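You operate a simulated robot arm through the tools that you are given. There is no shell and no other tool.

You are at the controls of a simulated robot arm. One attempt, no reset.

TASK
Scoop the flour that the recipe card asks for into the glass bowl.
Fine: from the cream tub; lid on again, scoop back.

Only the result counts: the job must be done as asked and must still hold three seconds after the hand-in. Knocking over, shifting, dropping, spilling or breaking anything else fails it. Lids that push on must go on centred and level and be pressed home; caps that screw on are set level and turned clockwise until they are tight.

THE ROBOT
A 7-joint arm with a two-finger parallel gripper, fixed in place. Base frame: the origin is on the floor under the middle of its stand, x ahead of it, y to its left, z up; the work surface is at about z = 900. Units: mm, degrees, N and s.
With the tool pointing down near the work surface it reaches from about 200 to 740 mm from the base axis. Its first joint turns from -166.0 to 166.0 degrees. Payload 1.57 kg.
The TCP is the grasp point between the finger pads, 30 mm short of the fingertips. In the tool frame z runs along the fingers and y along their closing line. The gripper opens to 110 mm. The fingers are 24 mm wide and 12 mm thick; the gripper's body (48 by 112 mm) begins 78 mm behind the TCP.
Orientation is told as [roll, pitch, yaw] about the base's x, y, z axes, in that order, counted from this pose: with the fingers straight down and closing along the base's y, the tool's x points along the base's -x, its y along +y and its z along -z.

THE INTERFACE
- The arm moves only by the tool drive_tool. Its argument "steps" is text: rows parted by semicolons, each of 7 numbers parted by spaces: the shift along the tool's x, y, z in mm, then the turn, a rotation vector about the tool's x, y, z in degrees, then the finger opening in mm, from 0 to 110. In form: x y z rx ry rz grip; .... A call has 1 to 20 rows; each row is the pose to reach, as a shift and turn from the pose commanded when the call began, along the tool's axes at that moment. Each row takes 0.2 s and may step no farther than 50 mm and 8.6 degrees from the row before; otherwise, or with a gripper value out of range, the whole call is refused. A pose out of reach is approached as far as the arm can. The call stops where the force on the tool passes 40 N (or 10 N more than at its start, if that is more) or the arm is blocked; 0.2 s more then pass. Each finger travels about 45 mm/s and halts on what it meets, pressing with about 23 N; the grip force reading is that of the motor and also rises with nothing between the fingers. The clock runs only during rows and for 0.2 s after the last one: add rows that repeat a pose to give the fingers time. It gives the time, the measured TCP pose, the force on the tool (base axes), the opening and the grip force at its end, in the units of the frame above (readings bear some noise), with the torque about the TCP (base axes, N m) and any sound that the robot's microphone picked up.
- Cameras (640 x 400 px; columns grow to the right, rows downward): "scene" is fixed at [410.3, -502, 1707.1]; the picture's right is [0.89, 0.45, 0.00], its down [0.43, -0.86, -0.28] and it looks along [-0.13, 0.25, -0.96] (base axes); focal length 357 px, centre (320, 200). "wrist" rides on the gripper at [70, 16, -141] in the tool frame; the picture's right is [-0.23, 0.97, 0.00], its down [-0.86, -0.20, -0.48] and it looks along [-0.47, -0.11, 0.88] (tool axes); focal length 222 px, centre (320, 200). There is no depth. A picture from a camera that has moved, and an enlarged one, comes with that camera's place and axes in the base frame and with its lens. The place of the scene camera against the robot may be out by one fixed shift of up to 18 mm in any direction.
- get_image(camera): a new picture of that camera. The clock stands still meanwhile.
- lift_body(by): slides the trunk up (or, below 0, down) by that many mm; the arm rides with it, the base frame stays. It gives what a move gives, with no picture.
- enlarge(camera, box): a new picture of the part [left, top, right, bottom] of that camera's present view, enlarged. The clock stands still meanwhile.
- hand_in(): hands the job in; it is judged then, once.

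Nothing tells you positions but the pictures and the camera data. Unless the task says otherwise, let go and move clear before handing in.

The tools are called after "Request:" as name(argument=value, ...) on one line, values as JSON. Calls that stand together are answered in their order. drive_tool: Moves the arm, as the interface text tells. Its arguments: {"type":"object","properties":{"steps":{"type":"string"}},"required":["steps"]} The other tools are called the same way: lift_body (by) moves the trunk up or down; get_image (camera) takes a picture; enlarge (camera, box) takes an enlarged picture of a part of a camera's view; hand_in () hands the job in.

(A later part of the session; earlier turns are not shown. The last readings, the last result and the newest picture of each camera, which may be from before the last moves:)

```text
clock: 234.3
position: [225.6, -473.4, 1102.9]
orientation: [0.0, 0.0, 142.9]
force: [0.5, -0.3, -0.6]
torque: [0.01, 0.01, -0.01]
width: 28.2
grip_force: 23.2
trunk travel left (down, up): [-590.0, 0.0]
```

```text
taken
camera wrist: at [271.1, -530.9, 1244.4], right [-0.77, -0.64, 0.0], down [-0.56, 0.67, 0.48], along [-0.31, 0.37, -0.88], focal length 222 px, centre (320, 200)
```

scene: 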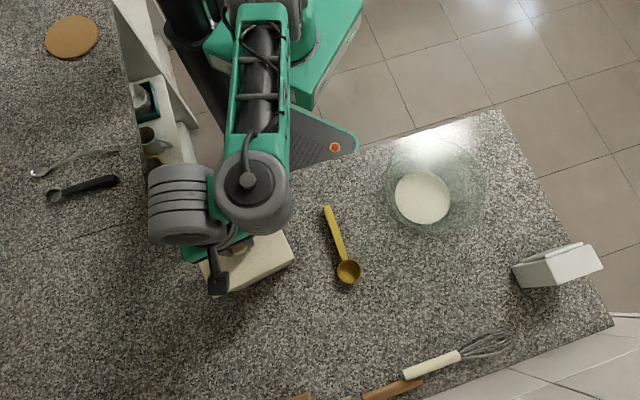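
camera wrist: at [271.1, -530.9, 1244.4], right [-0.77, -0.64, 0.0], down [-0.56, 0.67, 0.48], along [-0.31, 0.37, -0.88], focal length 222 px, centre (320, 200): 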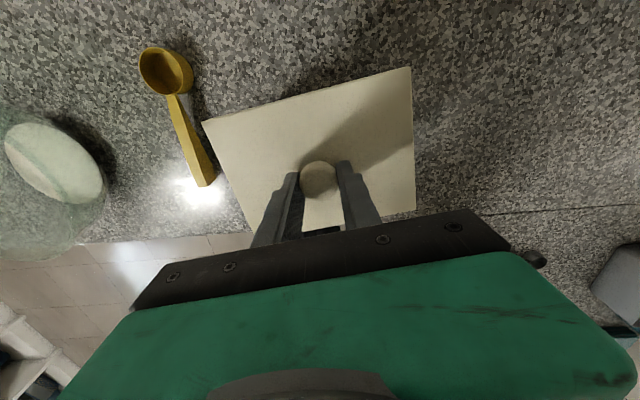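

Request:
drive_tool(steps="0 0 14 0 0 0 10; 0 0 28 0 0 0 10; 0 0 41 0 0 0 10; 0 0 41 0 0 0 10")

Request:
enlarge(camera="scene", box=[196, 215, 308, 300])

Request:
enlarge(camera="scene", box=[240, 225, 304, 285])

Request:
enlarge(camera="scene", box=[196, 255, 260, 299])

Request:
enlarge(camera="wrist", box=[190, 50, 430, 230])

```text
clock: 235.3
position: [227.7, -482.2, 1088.5]
orientation: [-0.2, -0.6, 142.9]
force: [0.3, -0.1, 0.6]
torque: [0.01, 0.0, 0.01]
width: 28.1
grip_force: 22.8
out of reach, approached as far as the arm can: row 1, 2, 3, 4
trunk travel left (down, up): [-590.0, 0.0]
```

```text
4.71 times, centred on (252, 258) of scene
camera zoom: at [410.3, -502.0, 1707.1], right [0.89, 0.45, 0.0], down [0.43, -0.86, -0.28], along [-0.13, 0.25, -0.96], focal length 1681 px, centre (640, -71)
```

zoom: 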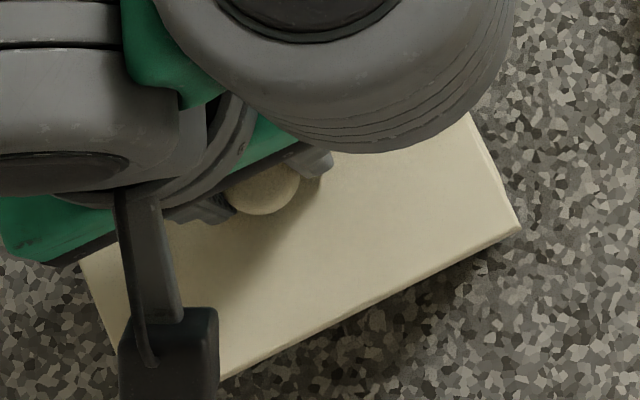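

```text
6.67 times, centred on (272, 255) of scene
camera zoom: at [410.3, -502.0, 1707.1], right [0.89, 0.45, 0.0], down [0.43, -0.86, -0.28], along [-0.13, 0.25, -0.96], focal length 2381 px, centre (640, -167)
```

zoom: 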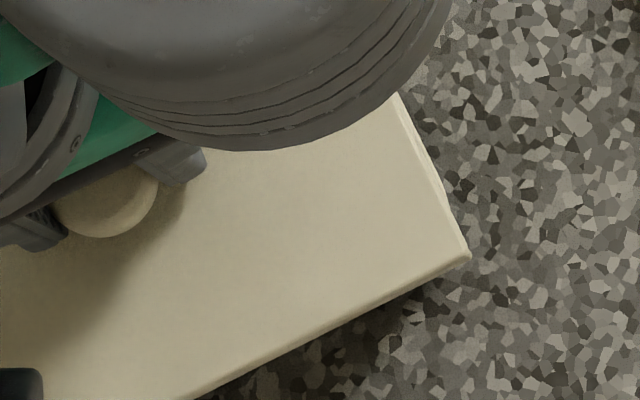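

```text
9.09 times, centred on (228, 277) of scene
camera zoom: at [410.3, -502.0, 1707.1], right [0.89, 0.45, 0.0], down [0.43, -0.86, -0.28], along [-0.13, 0.25, -0.96], focal length 3247 px, centre (1156, -500)
```

zoom: 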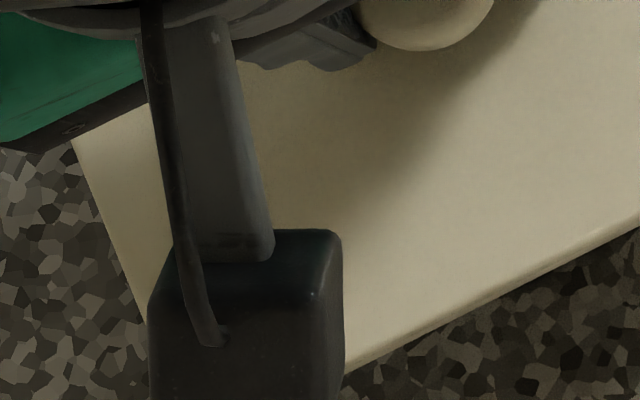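

```text
2.22 times, centred on (310, 140) of wrist
camera zoom: at [274.6, -540.8, 1230.4], right [-0.77, -0.64, 0.0], down [-0.56, 0.67, 0.49], along [-0.31, 0.38, -0.87], focal length 494 px, centre (342, 333)
```

zoom: 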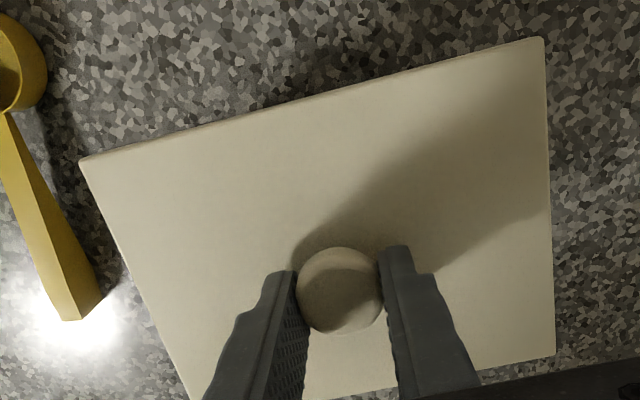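

The arm is at a limit there with the trunk this high. I'll raise the arm, lower the trunk, and try again.

Request:
drive_tool(steps="-2 -1 -30 -0.1 0.3 0 10; -4 -2 -60 -0.2 0.6 0 10; -6 -3 -90 -0.2 0.6 0 10; -6 -3 -110 -0.2 0.6 0 10; -6 -3 -110 -0.2 0.6 0 10")

Request:
lift_body(by=-120)

Request:
get_image(camera="wrist")

Request:
get_image(camera="scene")

```text
clock: 236.5
position: [223.0, -476.5, 1202.0]
orientation: [0.1, 0.5, 142.9]
force: [0.0, 0.1, -0.7]
torque: [0.0, -0.01, -0.02]
width: 28.2
grip_force: 22.4
trunk travel left (down, up): [-590.0, 0.0]
```

```text
clock: 238.0
position: [222.7, -476.7, 1083.1]
orientation: [0.2, 0.6, 143.0]
force: [-0.2, 0.5, 0.2]
torque: [-0.01, 0.02, -0.04]
width: 28.1
grip_force: 23.0
trunk travel left (down, up): [-470.0, 120.0]
```

```text
taken
camera wrist: at [268.0, -532.6, 1225.7], right [-0.77, -0.64, 0.0], down [-0.56, 0.68, 0.47], along [-0.3, 0.36, -0.88], focal length 222 px, centre (320, 200)
```

wrist: 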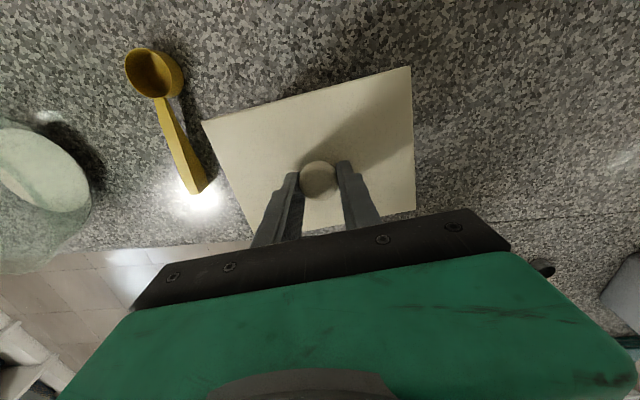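

```text
taken
```

scene: 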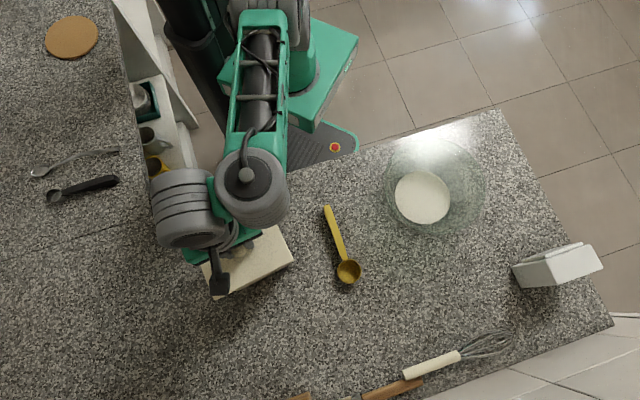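

Request:
drive_tool(steps="0.3 -0.9 8 0.1 -0.3 0 10; 0.6 -1.8 16 0.2 -0.6 0 10; 0.9 -2.6 24 0.2 -0.6 0 10; 0.9 -2.6 24 0.2 -0.6 0 10")

Request:
enlarge(camera="scene", box=[240, 225, 304, 285])

Request:
enlarge(camera="scene", box=[196, 255, 260, 299])

Request:
enlarge(camera="wrist", box=[190, 50, 430, 230])

```text
clock: 239.0
position: [224.7, -473.4, 1059.1]
orientation: [0.0, 0.0, 142.8]
force: [0.4, -0.2, -0.8]
torque: [-0.01, 0.03, -0.01]
width: 28.0
grip_force: 23.1
trunk travel left (down, up): [-470.0, 120.0]
```

```text
6.67 times, centred on (272, 255) of scene
camera zoom: at [410.3, -502.0, 1707.1], right [0.89, 0.45, 0.0], down [0.43, -0.86, -0.28], along [-0.13, 0.25, -0.96], focal length 2381 px, centre (640, -167)
```

zoom: 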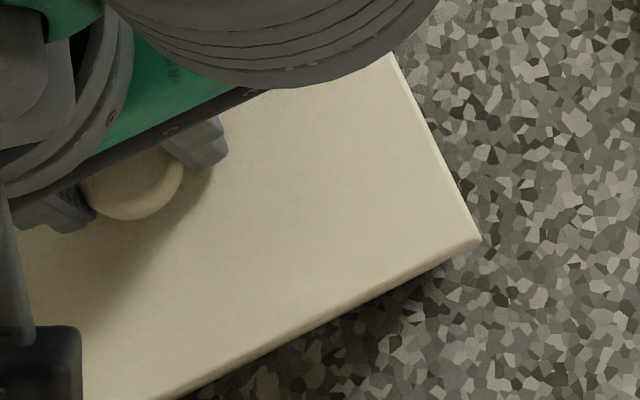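

```text
9.09 times, centred on (228, 277) of scene
camera zoom: at [410.3, -502.0, 1707.1], right [0.89, 0.45, 0.0], down [0.43, -0.86, -0.28], along [-0.13, 0.25, -0.96], focal length 3247 px, centre (1156, -500)
```

zoom: 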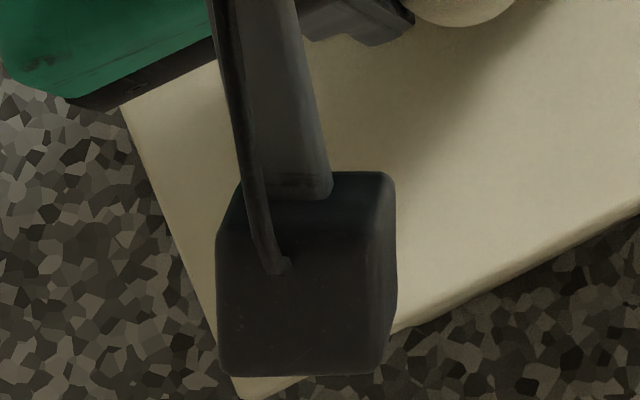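

```text
2.22 times, centred on (310, 140) of wrist
camera zoom: at [270.3, -531.3, 1201.4], right [-0.77, -0.64, 0.0], down [-0.56, 0.67, 0.48], along [-0.31, 0.37, -0.88], focal length 494 px, centre (342, 333)
```

zoom: 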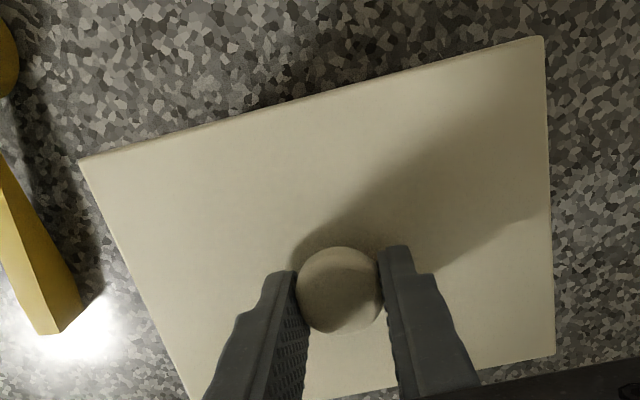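

Both methods now agree: the lid needs to move about 6 mm back toward the robot. Orientation matches. Applying that shift, then lowering carefully.

Request:
drive_tool(steps="-2 -0.3 0 0 0 0 10; -4 -0.5 0 0 0 0 10; -5.8 -0.7 0 0 0 0 10; -5.8 -0.7 0 0 0 0 10")

Request:
enlarge(camera="scene", box=[240, 225, 304, 285])

Request:
enlarge(camera="scene", box=[196, 255, 260, 299])

Request:
enlarge(camera="wrist", box=[190, 50, 430, 230])

```text
clock: 240.0
position: [220.7, -471.8, 1060.1]
orientation: [0.0, 0.0, 142.9]
force: [0.2, 0.4, -0.1]
torque: [-0.03, -0.01, 0.0]
width: 28.3
grip_force: 22.5
trunk travel left (down, up): [-470.0, 120.0]
```

```text
6.67 times, centred on (272, 255) of scene
camera zoom: at [410.3, -502.0, 1707.1], right [0.89, 0.45, 0.0], down [0.43, -0.86, -0.28], along [-0.13, 0.25, -0.96], focal length 2381 px, centre (640, -167)
```

zoom: 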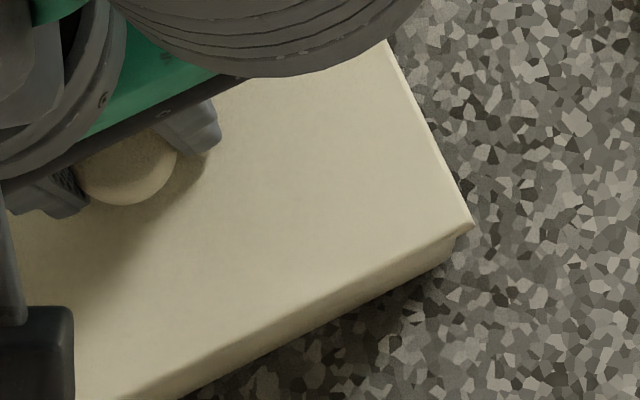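

```text
9.09 times, centred on (228, 277) of scene
camera zoom: at [410.3, -502.0, 1707.1], right [0.89, 0.45, 0.0], down [0.43, -0.86, -0.28], along [-0.13, 0.25, -0.96], focal length 3247 px, centre (1156, -500)
```

zoom: 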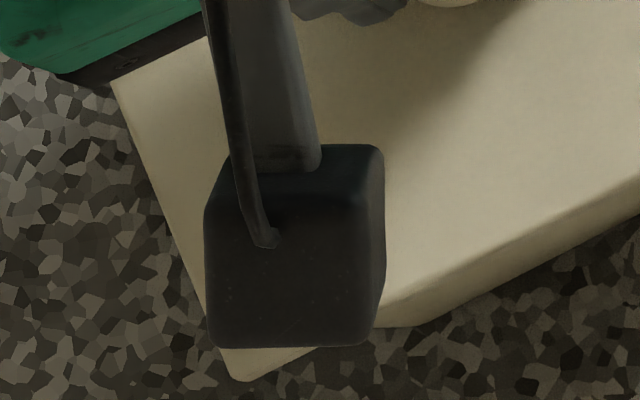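

```text
2.22 times, centred on (310, 140) of wrist
camera zoom: at [266.8, -528.5, 1201.4], right [-0.77, -0.64, 0.0], down [-0.56, 0.68, 0.48], along [-0.31, 0.37, -0.88], focal length 494 px, centre (342, 333)
```

zoom: 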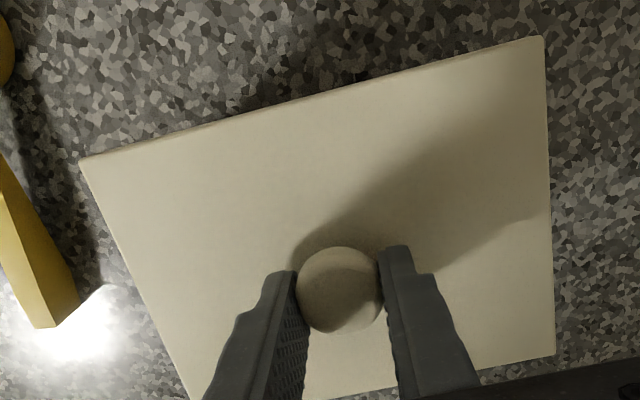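

Alignment looks right. Lowering the lid in small steps.

Request:
drive_tool(steps="0 0 5 0 0 0 10; 0 0 10 0 0 0 10; 0 0 12 0 0 0 10; 0 0 12 0 0 0 10")

Request:
drive_tool(steps="0 0 1 0 0 0 10; 0 0 2 0 0 0 10; 0 0 2 0 0 0 10")

Request:
drive_tool(steps="0 0 1 0 0 0 10; 0 0 2 0 0 0 10; 0 0 2 0 0 0 10")

```text
clock: 241.0
position: [221.3, -472.3, 1047.0]
orientation: [0.1, 0.0, 143.0]
force: [-1.1, 0.7, 0.8]
torque: [0.09, 0.05, 0.07]
width: 28.1
grip_force: 23.2
trunk travel left (down, up): [-470.0, 120.0]
```

```text
clock: 241.8
position: [222.6, -472.1, 1045.2]
orientation: [0.0, 0.0, 143.0]
force: [-0.1, -0.1, 1.2]
torque: [-0.02, -0.03, 0.01]
width: 28.3
grip_force: 23.0
trunk travel left (down, up): [-470.0, 120.0]
```

```text
clock: 242.6
position: [222.4, -470.7, 1042.6]
orientation: [-0.1, 0.0, 142.8]
force: [0.2, 0.3, 0.1]
torque: [0.03, -0.01, -0.01]
width: 28.3
grip_force: 22.7
trunk travel left (down, up): [-470.0, 120.0]
```

Request:
drive_tool(steps="0 0 1 0 0 0 10; 0 0 1 0 0 0 10")

Request:
drive_tool(steps="0 0 1 0 0 0 10; 0 0 1 0 0 0 10")

Request:
enlarge(camera="scene", box=[240, 225, 304, 285])

Request:
enlarge(camera="scene", box=[196, 255, 260, 299])

```text
clock: 243.2
position: [221.9, -471.3, 1041.2]
orientation: [0.0, 0.0, 142.9]
force: [0.7, 0.3, 0.2]
torque: [0.0, -0.01, 0.02]
width: 28.3
grip_force: 23.0
trunk travel left (down, up): [-470.0, 120.0]
```

```text
clock: 243.8
position: [222.2, -471.5, 1041.5]
orientation: [0.0, 0.0, 142.9]
force: [-0.5, -1.0, 0.7]
torque: [0.02, 0.03, 0.01]
width: 28.1
grip_force: 23.2
trunk travel left (down, up): [-470.0, 120.0]
```

```text
6.67 times, centred on (272, 255) of scene
camera zoom: at [410.3, -502.0, 1707.1], right [0.89, 0.45, 0.0], down [0.43, -0.86, -0.28], along [-0.13, 0.25, -0.96], focal length 2381 px, centre (640, -167)
```

zoom: 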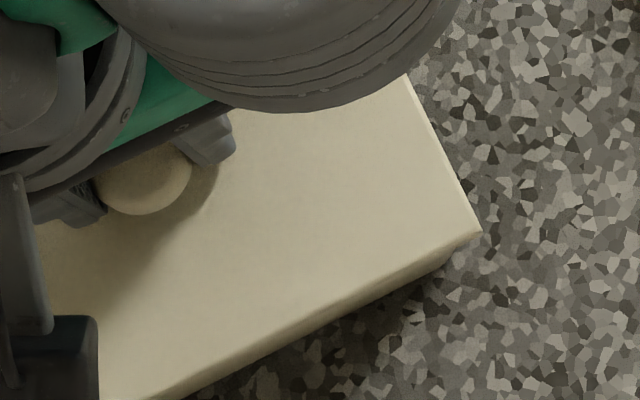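

```text
9.09 times, centred on (228, 277) of scene
camera zoom: at [410.3, -502.0, 1707.1], right [0.89, 0.45, 0.0], down [0.43, -0.86, -0.28], along [-0.13, 0.25, -0.96], focal length 3247 px, centre (1156, -500)
```

zoom: 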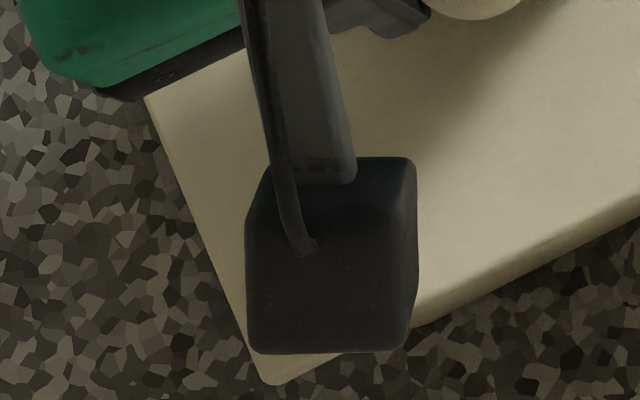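

Request:
drive_tool(steps="0 0 1 0 0 0 10; 0 0 1 0 0 0 10")

Request:
drive_tool(steps="0 0 1 0 0 0 10; 0 0 1 0 0 0 10")

Request:
get_image(camera="wrist")

```text
clock: 244.4
position: [222.6, -471.4, 1040.1]
orientation: [0.0, 0.1, 143.0]
force: [0.1, -0.4, -0.5]
torque: [0.02, -0.01, 0.0]
width: 28.2
grip_force: 23.3
trunk travel left (down, up): [-470.0, 120.0]
```

```text
clock: 245.0
position: [221.5, -471.1, 1039.9]
orientation: [0.1, 0.1, 143.0]
force: [0.3, -0.3, 3.2]
torque: [-0.13, -0.15, 0.0]
width: 28.0
grip_force: 23.2
trunk travel left (down, up): [-470.0, 120.0]
```

```text
taken
camera wrist: at [267.2, -528.0, 1181.4], right [-0.77, -0.64, 0.0], down [-0.56, 0.68, 0.48], along [-0.31, 0.37, -0.88], focal length 222 px, centre (320, 200)
```

wrist: 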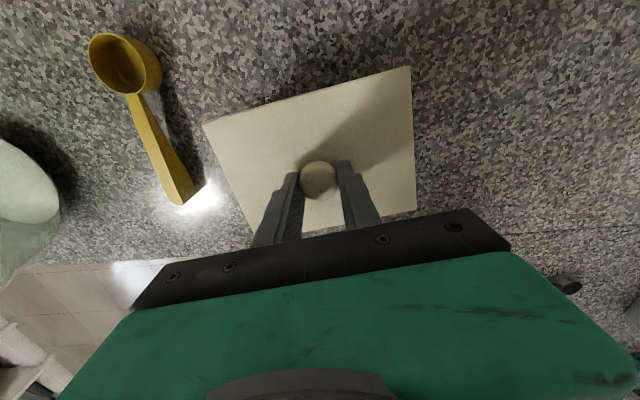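

Light contact at seat height, at the far side first. I'll press down gradually.

Request:
drive_tool(steps="0 0 0.7 0 0 0 10; 0 0 1.4 0 0 0 10; 0 0 1.4 0 0 0 10")

Request:
drive_tool(steps="0 0 0.7 0 0 0 10; 0 0 1.4 0 0 0 10; 0 0 1.4 0 0 0 10")

```text
clock: 245.8
position: [221.5, -471.0, 1040.0]
orientation: [0.1, 0.2, 143.0]
force: [2.7, 0.7, 15.1]
torque: [-0.06, -0.07, -0.05]
width: 28.2
grip_force: 22.8
trunk travel left (down, up): [-470.0, 120.0]
```

```text
clock: 246.6
position: [221.9, -471.1, 1039.5]
orientation: [0.1, 0.1, 143.0]
force: [6.1, 1.8, 24.1]
torque: [-0.08, -0.19, -0.01]
width: 28.5
grip_force: 22.8
trunk travel left (down, up): [-470.0, 120.0]
```

Request:
drive_tool(steps="0 0 0.7 0 0 0 10; 0 0 1.4 0 0 0 10; 0 0 1.4 0 0 0 10")

Request:
drive_tool(steps="0 0 0.7 0 0 0 10; 0 0 1.4 0 0 0 10; 0 0 1.4 0 0 0 10")

Request:
get_image(camera="wrist")

```text
clock: 247.4
position: [220.7, -470.7, 1037.9]
orientation: [0.1, 0.1, 142.9]
force: [5.3, -2.4, 27.5]
torque: [-0.07, -0.11, 0.0]
width: 27.9
grip_force: 23.0
trunk travel left (down, up): [-470.0, 120.0]
```

```text
clock: 248.2
position: [221.3, -469.7, 1035.8]
orientation: [0.2, 0.1, 142.7]
force: [0.5, 0.9, 27.8]
torque: [-0.08, -0.12, -0.05]
width: 28.3
grip_force: 23.0
trunk travel left (down, up): [-470.0, 120.0]
```

```text
taken
camera wrist: at [266.2, -527.5, 1176.8], right [-0.77, -0.64, 0.0], down [-0.56, 0.68, 0.48], along [-0.3, 0.37, -0.88], focal length 222 px, centre (320, 200)
```

wrist: 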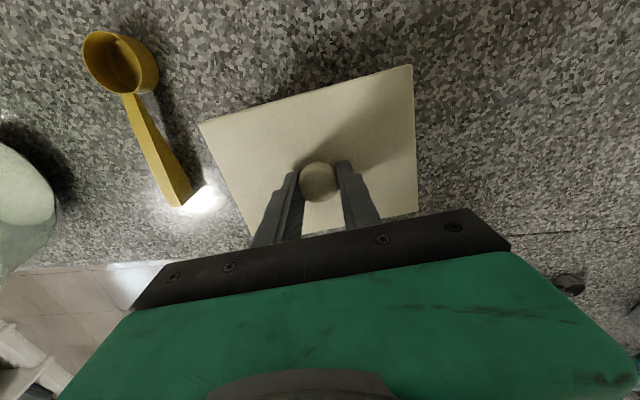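

Friction grip has reached its limit, so I'll let go and press on top of the knob with closed fingers instead.

Request:
drive_tool(steps="0 0 -1 0 0 0 34; 0 0 -1 0 0 0 50; 0 0 -1 0 0 0 70; 0 0 -1 0 0 0 70; 0 0 -20 0 0 0 70; 0 0 -50 0 0 0 70; 0 0 -60 0 0 0 40; 0 0 -60 0 0 0 0; 0 0 -60 0 0 0 0; 0 0 -60 0 0 0 0")

Request:
get_image(camera="wrist")

Request:
enlarge(camera="wrist", box=[210, 50, 420, 220])

Request:
enlarge(camera="scene", box=[196, 215, 308, 300])

```text
clock: 250.4
position: [221.4, -469.9, 1094.7]
orientation: [-0.1, 0.1, 143.0]
force: [-0.2, 0.4, 0.4]
torque: [0.01, -0.03, 0.0]
width: 0.0
grip_force: 8.9
trunk travel left (down, up): [-470.0, 120.0]
heard: snap
```

```text
taken
camera wrist: at [267.1, -527.1, 1236.1], right [-0.77, -0.64, 0.0], down [-0.56, 0.67, 0.48], along [-0.31, 0.37, -0.88], focal length 222 px, centre (320, 200)
```

wrist: 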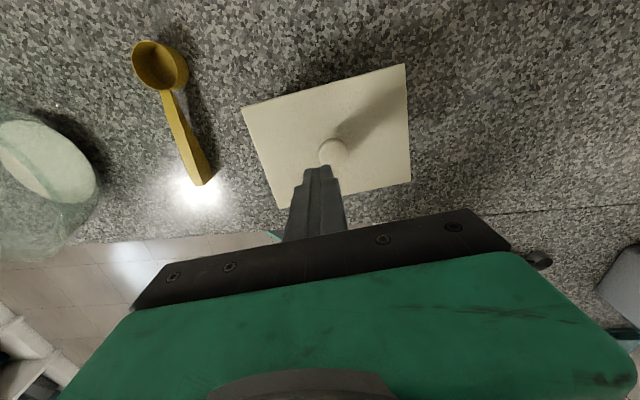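

```text
2.35 times, centred on (315, 135) of wrist
camera zoom: at [267.1, -527.1, 1236.1], right [-0.77, -0.64, 0.0], down [-0.56, 0.67, 0.48], along [-0.31, 0.37, -0.88], focal length 523 px, centre (332, 353)
```

zoom: 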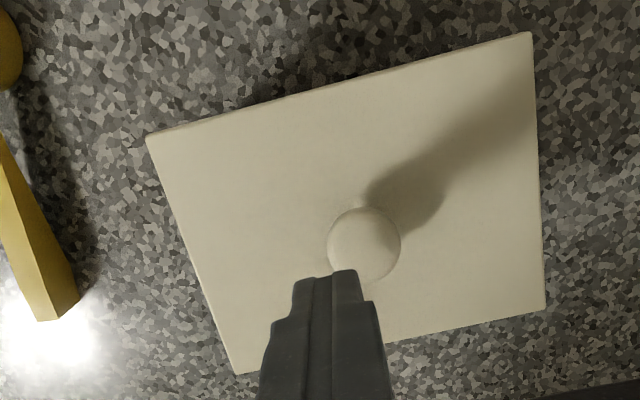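

```text
4.71 times, centred on (252, 258) of scene
camera zoom: at [410.3, -502.0, 1707.1], right [0.89, 0.45, 0.0], down [0.43, -0.86, -0.28], along [-0.13, 0.25, -0.96], focal length 1681 px, centre (640, -71)
```

zoom: 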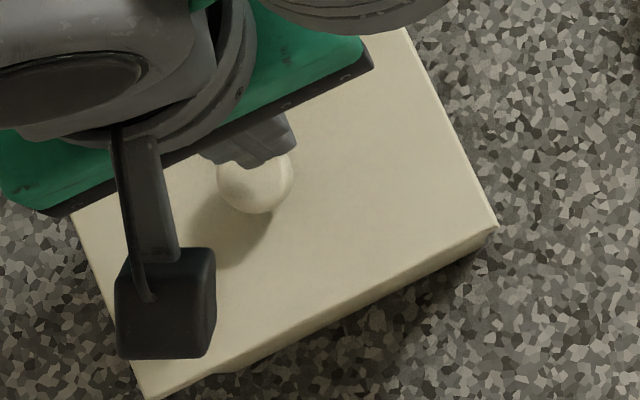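

The lid seems to have slid about 15 mm when I let go. I'll open the fingers and look again before regrasping.

Request:
drive_tool(steps="0 0 -10 0 0 0 40; 0 0 -10 0 0 0 80; 0 0 -10 0 0 0 80; 0 0 -10 0 0 0 80; 0 0 -10 0 0 0 80")

Request:
get_image(camera="wrist")

Request:
enlarge(camera="wrist", box=[220, 40, 420, 210])

Request:
enlarge(camera="scene", box=[196, 255, 260, 299])

Request:
enlarge(camera="scene", box=[240, 225, 304, 285])

```text
clock: 251.6
position: [223.3, -471.2, 1102.2]
orientation: [0.1, 0.0, 142.9]
force: [-0.4, 0.0, 0.5]
torque: [0.03, 0.0, -0.04]
width: 79.9
grip_force: 0.1
trunk travel left (down, up): [-470.0, 120.0]
```

```text
taken
camera wrist: at [267.4, -527.5, 1245.9], right [-0.77, -0.64, 0.0], down [-0.56, 0.68, 0.48], along [-0.31, 0.37, -0.88], focal length 222 px, centre (320, 200)
```

wrist: 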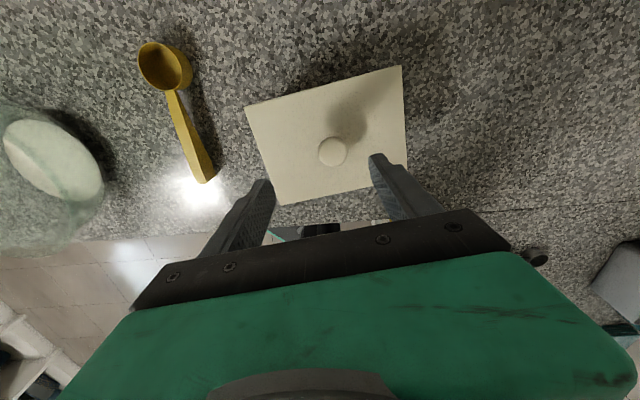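

```text
2.35 times, centred on (320, 125) of wrist
camera zoom: at [267.4, -527.5, 1245.9], right [-0.77, -0.64, 0.0], down [-0.56, 0.68, 0.48], along [-0.31, 0.37, -0.88], focal length 523 px, centre (320, 376)
```

zoom: 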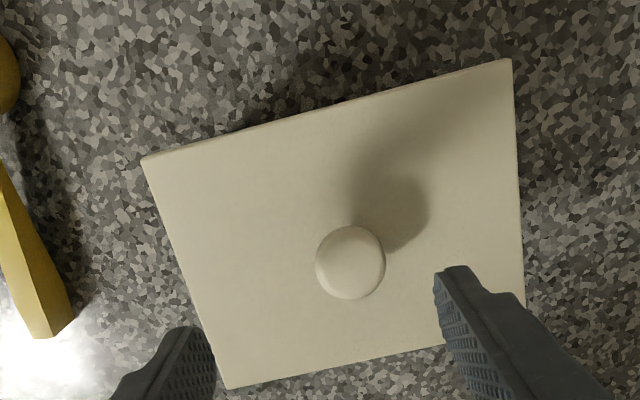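

```text
9.09 times, centred on (228, 277) of scene
camera zoom: at [410.3, -502.0, 1707.1], right [0.89, 0.45, 0.0], down [0.43, -0.86, -0.28], along [-0.13, 0.25, -0.96], focal length 3247 px, centre (1156, -500)
```

zoom: 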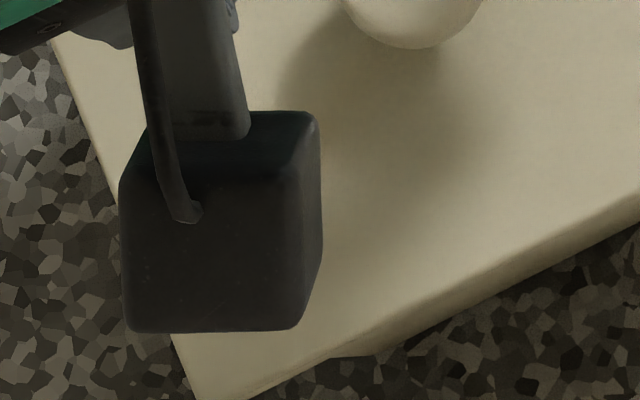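

```text
6.67 times, centred on (272, 255) of scene
camera zoom: at [410.3, -502.0, 1707.1], right [0.89, 0.45, 0.0], down [0.43, -0.86, -0.28], along [-0.13, 0.25, -0.96], focal length 2381 px, centre (640, -167)
```

zoom: 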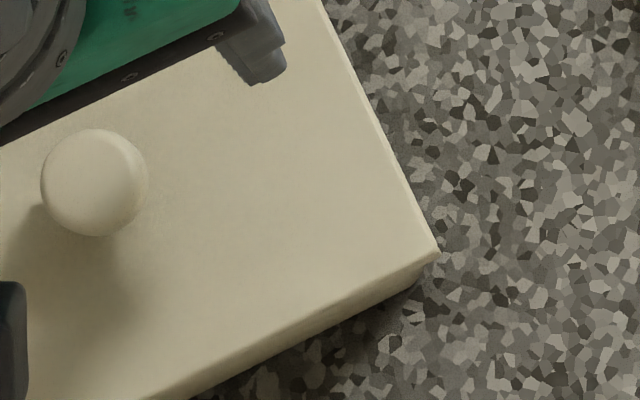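

The tub and lid moved together as I released, so the snap was probably the lid seating. I'll centre over the knob with closed fingers and press on top to confirm it is home.

Request:
drive_tool(steps="0.6 7 0 0 0 0 60; 1.2 14.3 0 0 0 0 20; 1.2 14.3 0 0 0 0 0; 1.2 14.3 0 0 0 0 0; 1.2 14.3 15 0 0 0 0; 1.2 14.3 30 0 0 0 0; 1.2 14.3 30 0 0 0 0")

Request:
get_image(camera="wrist")

Request:
enlarge(camera="wrist", box=[220, 60, 420, 230])

Request:
enlarge(camera="scene", box=[190, 215, 302, 300])

```text
clock: 253.2
position: [215.1, -484.1, 1073.4]
orientation: [0.1, 0.0, 142.8]
force: [0.4, -0.5, 0.1]
torque: [-0.01, 0.0, -0.01]
width: 0.0
grip_force: 21.4
trunk travel left (down, up): [-470.0, 120.0]
```

```text
taken
camera wrist: at [260.5, -540.3, 1215.3], right [-0.77, -0.64, 0.0], down [-0.56, 0.68, 0.48], along [-0.31, 0.37, -0.88], focal length 222 px, centre (320, 200)
```

wrist: 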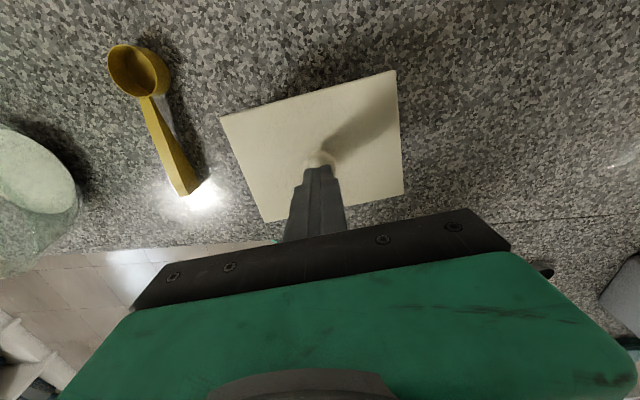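

```text
2.35 times, centred on (320, 145) of wrist
camera zoom: at [260.5, -540.3, 1215.3], right [-0.77, -0.64, 0.0], down [-0.56, 0.68, 0.48], along [-0.31, 0.37, -0.88], focal length 523 px, centre (320, 329)
```

zoom: 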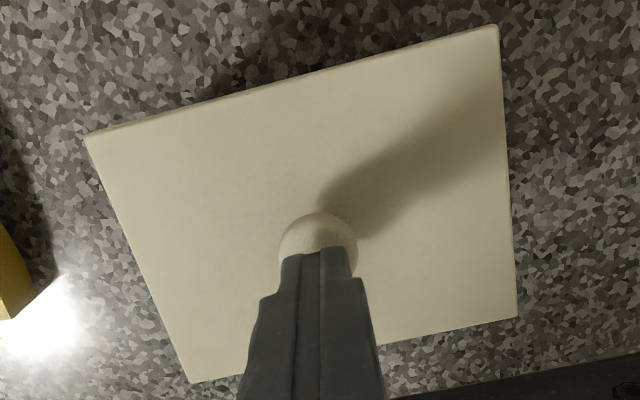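

```text
4.71 times, centred on (246, 258) of scene
camera zoom: at [410.3, -502.0, 1707.1], right [0.89, 0.45, 0.0], down [0.43, -0.86, -0.28], along [-0.13, 0.25, -0.96], focal length 1681 px, centre (668, -71)
```

zoom: 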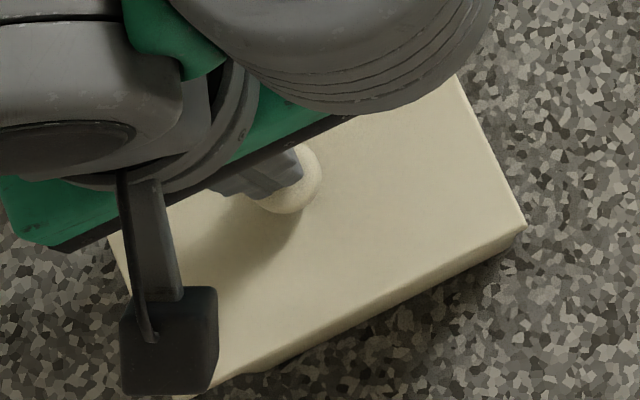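

Request:
drive_tool(steps="0.5 -0.5 5 0 0 0 0; 1 -0.7 10 0 0 0 0; 1.2 -0.7 14 0 0 0 0; 1.2 -0.7 14 0 0 0 0")

Request:
drive_tool(steps="0 0 1 0 0 0 0; 0 0 2 0 0 0 0; 0 0 3 0 0 0 0; 0 0 3 0 0 0 0")

Request:
drive_tool(steps="0 0 1 0 0 0 0; 0 0 2 0 0 0 0; 0 0 2 0 0 0 0")

```text
clock: 254.2
position: [215.1, -482.7, 1063.7]
orientation: [0.2, 0.3, 142.9]
force: [3.3, -3.1, 24.6]
torque: [-0.05, 0.01, -0.07]
width: 0.0
grip_force: 21.2
trunk travel left (down, up): [-470.0, 120.0]
```

```text
clock: 254.8
position: [216.4, -482.8, 1063.8]
orientation: [0.3, 0.6, 142.9]
force: [-1.1, 1.7, 10.7]
torque: [0.14, 0.1, -0.04]
width: 0.2
grip_force: 21.4
trunk travel left (down, up): [-470.0, 120.0]
stopped in row 2: the force on the tool passed its limit at 42 N (the readings are from after the stop); the commanded pose is now the measured one
```

```text
clock: 255.6
position: [214.6, -484.4, 1063.0]
orientation: [0.4, 0.9, 143.0]
force: [2.9, -2.3, 33.2]
torque: [0.05, 0.07, 0.01]
width: 0.0
grip_force: 21.4
trunk travel left (down, up): [-470.0, 120.0]
```

Contact with the knob top is solid. I'll ramp the press a little further.

Request:
drive_tool(steps="0 0 1 0 0 0 0; 0 0 2 0 0 0 0; 0 0 2 0 0 0 0")

Request:
drive_tool(steps="0 0 1 0 0 0 0; 0 0 2 0 0 0 0; 0 0 2 0 0 0 0")

Request:
enlarge(camera="scene", box=[190, 215, 302, 300])

```text
clock: 256.0
position: [216.0, -485.1, 1063.1]
orientation: [0.5, 1.1, 142.9]
force: [1.4, 2.8, 11.7]
torque: [0.14, 0.06, -0.07]
width: 0.0
grip_force: 20.6
trunk travel left (down, up): [-470.0, 120.0]
stopped in row 2: the force on the tool passed its limit at 44 N (the readings are from after the stop); the commanded pose is now the measured one
```

```text
clock: 256.8
position: [215.6, -483.9, 1062.9]
orientation: [0.6, 1.1, 142.9]
force: [1.9, -8.3, 37.2]
torque: [-0.03, 0.18, 0.02]
width: 0.2
grip_force: 21.5
trunk travel left (down, up): [-470.0, 120.0]
```

```text
4.71 times, centred on (246, 258) of scene
camera zoom: at [410.3, -502.0, 1707.1], right [0.89, 0.45, 0.0], down [0.43, -0.86, -0.28], along [-0.13, 0.25, -0.96], focal length 1681 px, centre (668, -71)
```

zoom: 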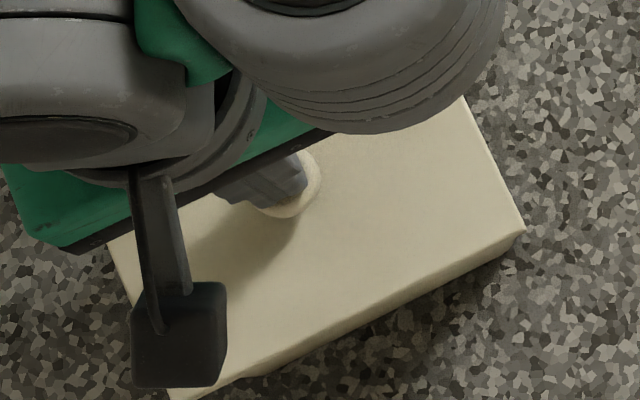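

No further travel at 37–44 N, so it's bottomed. I'll rise and move clear to inspect the fit from both cameras.

Request:
drive_tool(steps="0 0 -15 -0.3 -0.5 0 0; 0 0 -40 -0.6 -1.1 0 0; 0 0 -75 -0.6 -1.1 0 20; 0 0 -110 -0.6 -1.1 0 40; 0 0 -110 -0.6 -1.1 0 40")

Request:
drive_tool(steps="0 -40 0 0 0 0 60; 0 -80 0 0 0 0 60; 0 -120 0 0 0 0 60; 0 -150 0 0 0 0 60; 0 -150 0 0 0 0 60")

Request:
get_image(camera="scene")

Request:
get_image(camera="wrist")

```text
clock: 258.0
position: [212.4, -483.3, 1168.8]
orientation: [1.1, -0.2, 142.9]
force: [-0.2, 0.0, 0.5]
torque: [0.0, 0.0, 0.0]
width: 39.9
grip_force: 0.1
out of reach, approached as far as the arm can: row 3
trunk travel left (down, up): [-470.0, 120.0]
```

```text
clock: 259.2
position: [307.3, -362.9, 1165.8]
orientation: [1.1, -0.3, 143.0]
force: [-0.2, -0.1, -0.3]
torque: [0.01, 0.01, 0.01]
width: 59.9
grip_force: 0.1
trunk travel left (down, up): [-470.0, 120.0]
```

```text
taken
```

scene: 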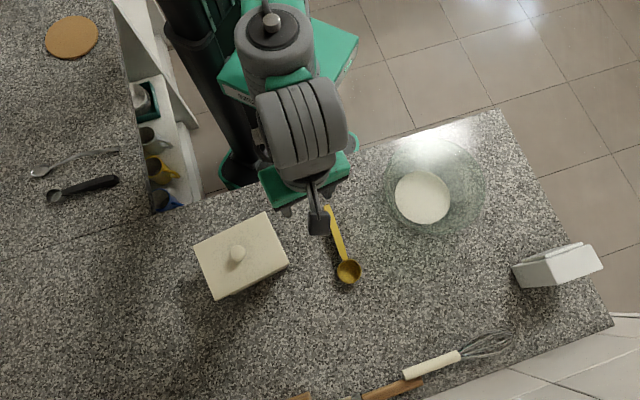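

```text
taken
camera wrist: at [354.9, -419.4, 1307.9], right [-0.77, -0.64, 0.02], down [-0.55, 0.68, 0.48], along [-0.32, 0.36, -0.88], focal length 222 px, centre (320, 200)
```

wrist: 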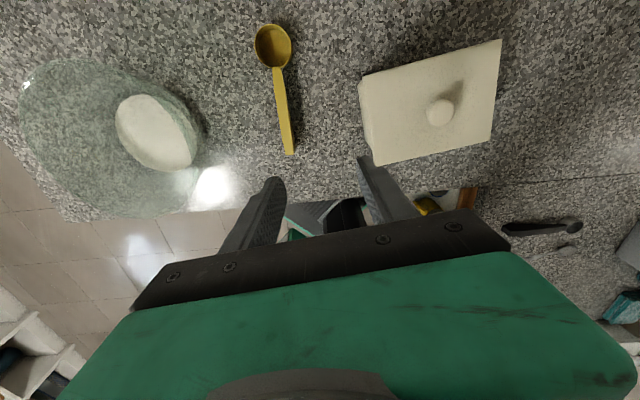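

Request:
enlarge(camera="scene", box=[180, 180, 400, 318])

Request:
enlarge(camera="scene", box=[190, 255, 254, 303])

Request:
enlarge(camera="scene", box=[240, 235, 304, 283])

Request:
enlarge(camera="wrist", box=[340, 20, 520, 180])

```text
2.90 times, centred on (290, 249) of scene
camera zoom: at [410.3, -502.0, 1707.1], right [0.89, 0.45, 0.0], down [0.43, -0.86, -0.28], along [-0.13, 0.25, -0.96], focal length 1035 px, centre (407, 58)
```

zoom: 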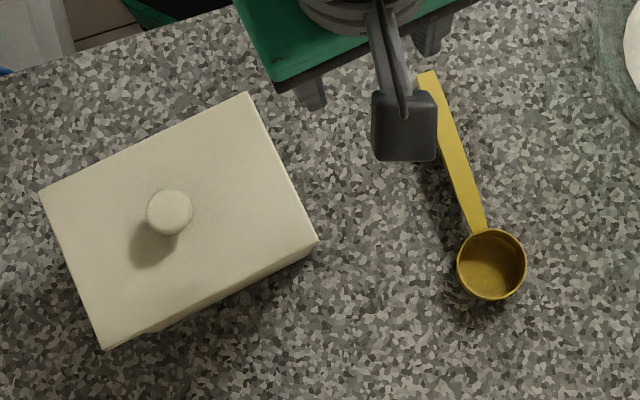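

```text
8.33 times, centred on (222, 279) of scene
camera zoom: at [410.3, -502.0, 1707.1], right [0.89, 0.45, 0.0], down [0.43, -0.86, -0.28], along [-0.13, 0.25, -0.96], focal length 2977 px, centre (1137, -458)
```

zoom: 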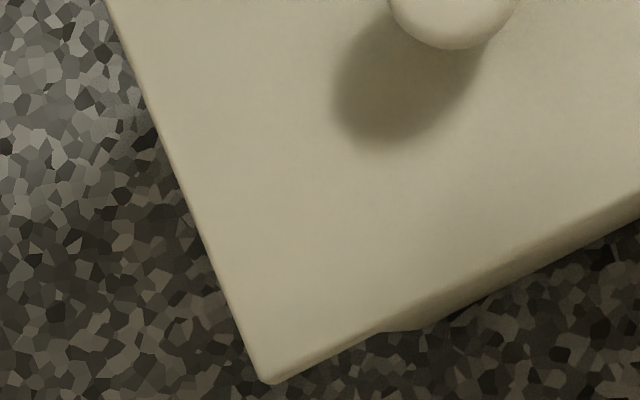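

```text
8.33 times, centred on (272, 259) of scene
camera zoom: at [410.3, -502.0, 1707.1], right [0.89, 0.45, 0.0], down [0.43, -0.86, -0.28], along [-0.13, 0.25, -0.96], focal length 2977 px, centre (720, -292)
```

zoom: 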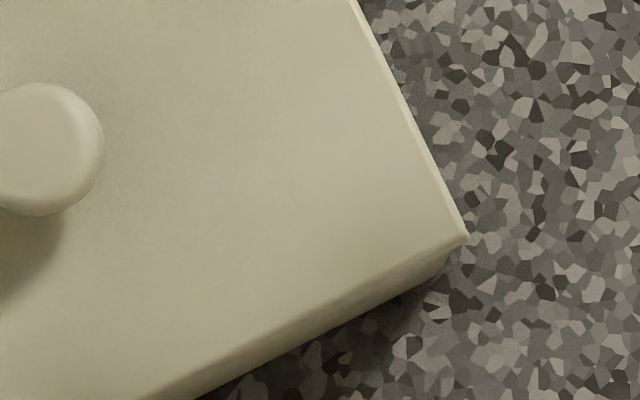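

```text
2.50 times, centred on (430, 100) of wrist
camera zoom: at [354.9, -419.4, 1307.9], right [-0.77, -0.64, 0.02], down [-0.55, 0.68, 0.48], along [-0.32, 0.36, -0.88], focal length 555 px, centre (45, 450)
```

zoom: 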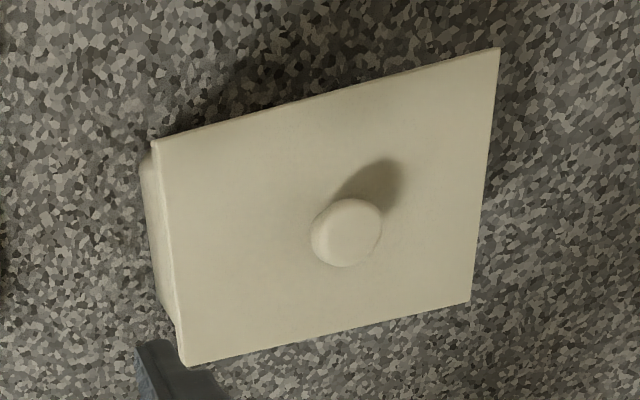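

The lid sits flush and centred on the tub. The tub, however, has ended up ~13 mm and ~5° from its original place, so I'll nudge it back gently with closed fingertips against its wall, below the lid. First, get into position behind its far wall.

Request:
lift_body(by=120)

Request:
drive_tool(steps="0 0 30 0.3 0 0 40; 0 0 65 0.7 0.2 0 20; 0 0 100 1.1 0.3 0 0; 0 0 110 1.1 0.3 0 0; 0 0 110 1.1 0.3 0 0")

Request:
get_image(camera="wrist")

```text
clock: 260.7
position: [307.5, -365.5, 1286.1]
orientation: [1.0, -0.4, 142.8]
force: [0.2, -0.5, -0.3]
torque: [0.01, -0.02, -0.02]
width: 59.9
grip_force: 0.0
trunk travel left (down, up): [-590.0, 0.0]
```

```text
clock: 261.9
position: [306.8, -365.4, 1173.6]
orientation: [0.0, 0.0, 142.9]
force: [0.6, 0.0, -0.1]
torque: [-0.02, -0.02, -0.03]
width: 0.2
grip_force: 21.0
trunk travel left (down, up): [-590.0, 0.0]
```

```text
taken
camera wrist: at [350.9, -421.6, 1316.4], right [-0.77, -0.64, 0.0], down [-0.56, 0.67, 0.48], along [-0.31, 0.37, -0.88], focal length 222 px, centre (320, 200)
```

wrist: 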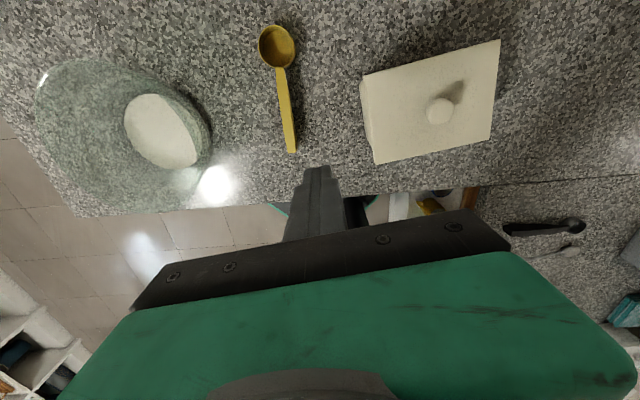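

Request:
enlarge(camera="wrist", box=[345, 25, 515, 175])

```text
2.67 times, centred on (430, 100) of wrist
camera zoom: at [350.9, -421.6, 1316.4], right [-0.77, -0.64, 0.0], down [-0.56, 0.67, 0.48], along [-0.31, 0.37, -0.88], focal length 592 px, centre (27, 467)
```

zoom: 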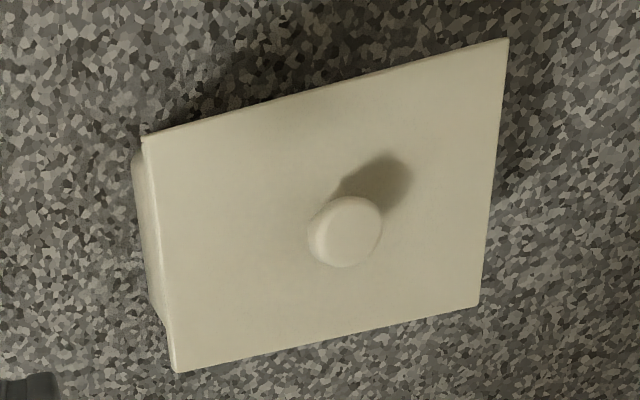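

Request:
drive_tool(steps="15.7 31.2 9 0 -2 0 0; 31.3 62.3 18 0 -4 0 0; 47 93.5 27 0 -6 0 0; 62.7 124.7 36 0 -8 0 0; 78.3 155.8 45 0 -10 0 0; 94 187 55 0 -12 0 0; 94 187 55 0 -12 0 0")

Request:
get_image(camera="scene")

Request:
get_image(camera="wrist")

```text
clock: 263.5
position: [317.6, -545.8, 1126.3]
orientation: [-5.5, -7.7, 143.5]
force: [1.3, 1.9, 2.0]
torque: [-0.23, 0.04, 0.02]
width: 0.0
grip_force: 21.2
out of reach, approached as far as the arm can: row 4, 5, 6
trunk travel left (down, up): [-590.0, 0.0]
```

```text
taken
```

scene: 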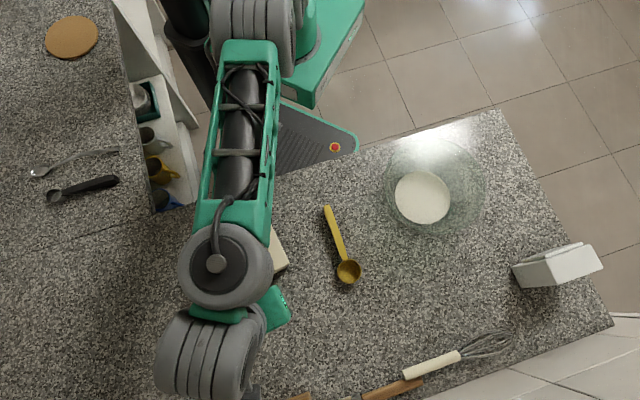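

```text
taken
camera wrist: at [370.5, -622.8, 1254.5], right [-0.77, -0.64, -0.06], down [-0.54, 0.59, 0.61], along [-0.35, 0.5, -0.79], focal length 222 px, centre (320, 200)
```

wrist: 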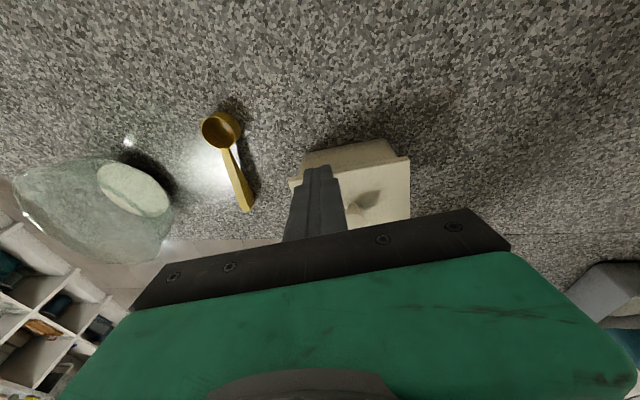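

That position is near the arm's limits, so I'll abandon pushing from behind and back out safely first.

Request:
drive_tool(steps="-8 -5 -10 -1.4 1.9 -0.1 0; -20 -15 -25 -2.8 3.8 -0.2 0; -35 -30 -40 -4.1 5.8 -0.3 0; -55 -50 -50 -5.5 7.7 -0.37 0; -75 -75 -50 -5.5 7.7 -0.37 0; -95 -100 -50 -5.5 7.7 -0.37 0; -95 -100 -50 -5.5 7.7 -0.37 0")

Request:
get_image(camera="scene")

```text
clock: 265.1
position: [259.6, -441.3, 1190.8]
orientation: [5.4, -4.4, 143.7]
force: [-1.6, 1.0, 0.1]
torque: [-0.01, -0.05, 0.0]
width: 0.0
grip_force: 21.0
out of reach, approached as far as the arm can: row 1, 2, 3, 4
trunk travel left (down, up): [-590.0, 0.0]
```

```text
taken
```

scene: 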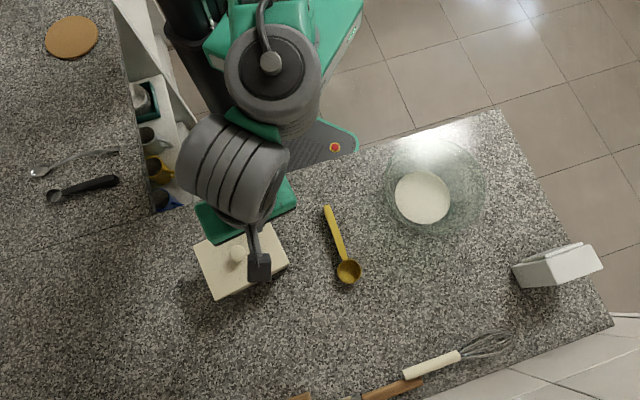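

Now level the tool and set the trunk for a gentler option: drawing the tub back by hooking closed fingers behind the lid's knob, then re-pressing the lid.

Request:
drive_tool(steps="0 0 0 1.8 1.5 0 0; 0 0 0 3.6 3 0 0; 0 0 0 5.4 4.4 0 0; 0 0 -20 5.4 4.4 0.3 0; 0 0 -20 5.4 4.4 0.3 0")

Request:
lift_body(by=-120)

Request:
get_image(camera="wrist")

```text
clock: 266.3
position: [262.7, -440.7, 1209.4]
orientation: [0.1, 0.1, 143.7]
force: [-0.1, 1.0, 1.0]
torque: [0.01, 0.02, 0.01]
width: 0.2
grip_force: 21.5
trunk travel left (down, up): [-590.0, 0.0]
```

```text
clock: 267.8
position: [263.0, -440.9, 1090.2]
orientation: [0.0, 0.0, 143.5]
force: [-0.5, 0.4, -0.1]
torque: [0.0, 0.01, -0.01]
width: 0.0
grip_force: 21.1
trunk travel left (down, up): [-470.0, 120.0]
```

```text
taken
camera wrist: at [308.2, -498.0, 1231.5], right [-0.76, -0.65, 0.0], down [-0.57, 0.67, 0.48], along [-0.31, 0.36, -0.88], focal length 222 px, centre (320, 200)
```

wrist: 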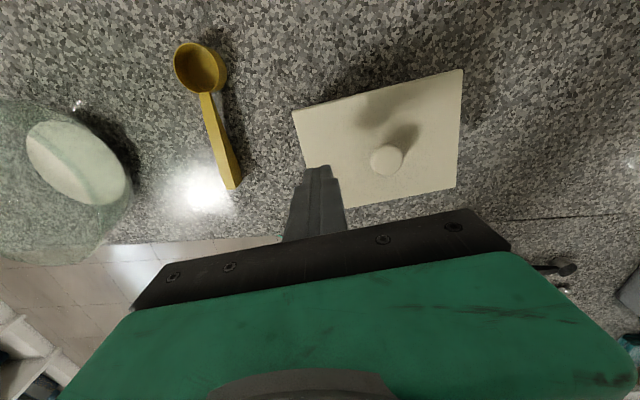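

Request:
drive_tool(steps="2.2 15 0 0 0 7.6 0; 4.3 30 0 0 0 15.3 0; 6.5 45 0 0 0 22.9 0; 8.6 60 0 0 0 30.6 0; 10.8 75 0 0 0 38.2 0; 12.9 90.1 0 0 0 45.9 0; 15.1 105.1 0 0 0 53.5 0; 15.1 105.1 0 0 0 53.5 0")

Request:
get_image(camera="wrist")

Request:
enlarge(camera="scene", box=[180, 180, 400, 318])

```text
clock: 269.6
position: [211.3, -535.7, 1090.0]
orientation: [-0.1, 0.1, 90.0]
force: [0.0, 0.2, -0.5]
torque: [0.01, -0.01, 0.01]
width: 0.0
grip_force: 21.4
out of reach, approached as far as the arm can: row 4
trunk travel left (down, up): [-470.0, 120.0]
```

```text
taken
camera wrist: at [194.6, -607.6, 1231.6], right [-0.97, 0.23, 0.0], down [0.2, 0.85, 0.48], along [0.11, 0.47, -0.88], focal length 222 px, centre (320, 200)
```

wrist: 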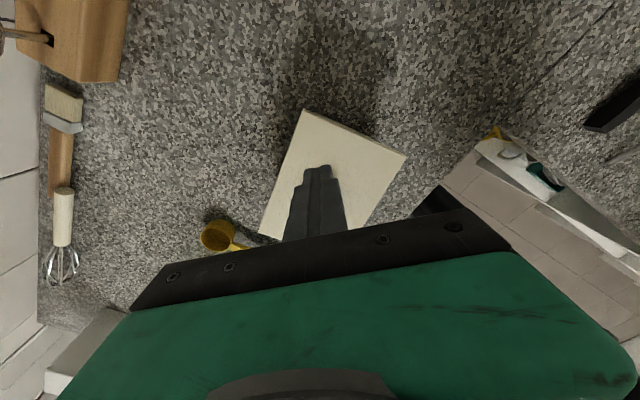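

```text
2.90 times, centred on (290, 249) of scene
camera zoom: at [410.3, -502.0, 1707.1], right [0.89, 0.45, 0.0], down [0.43, -0.86, -0.28], along [-0.13, 0.25, -0.96], focal length 1035 px, centre (407, 58)
```

zoom: 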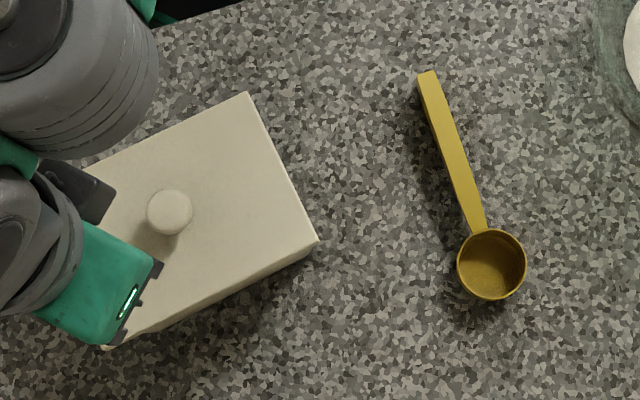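

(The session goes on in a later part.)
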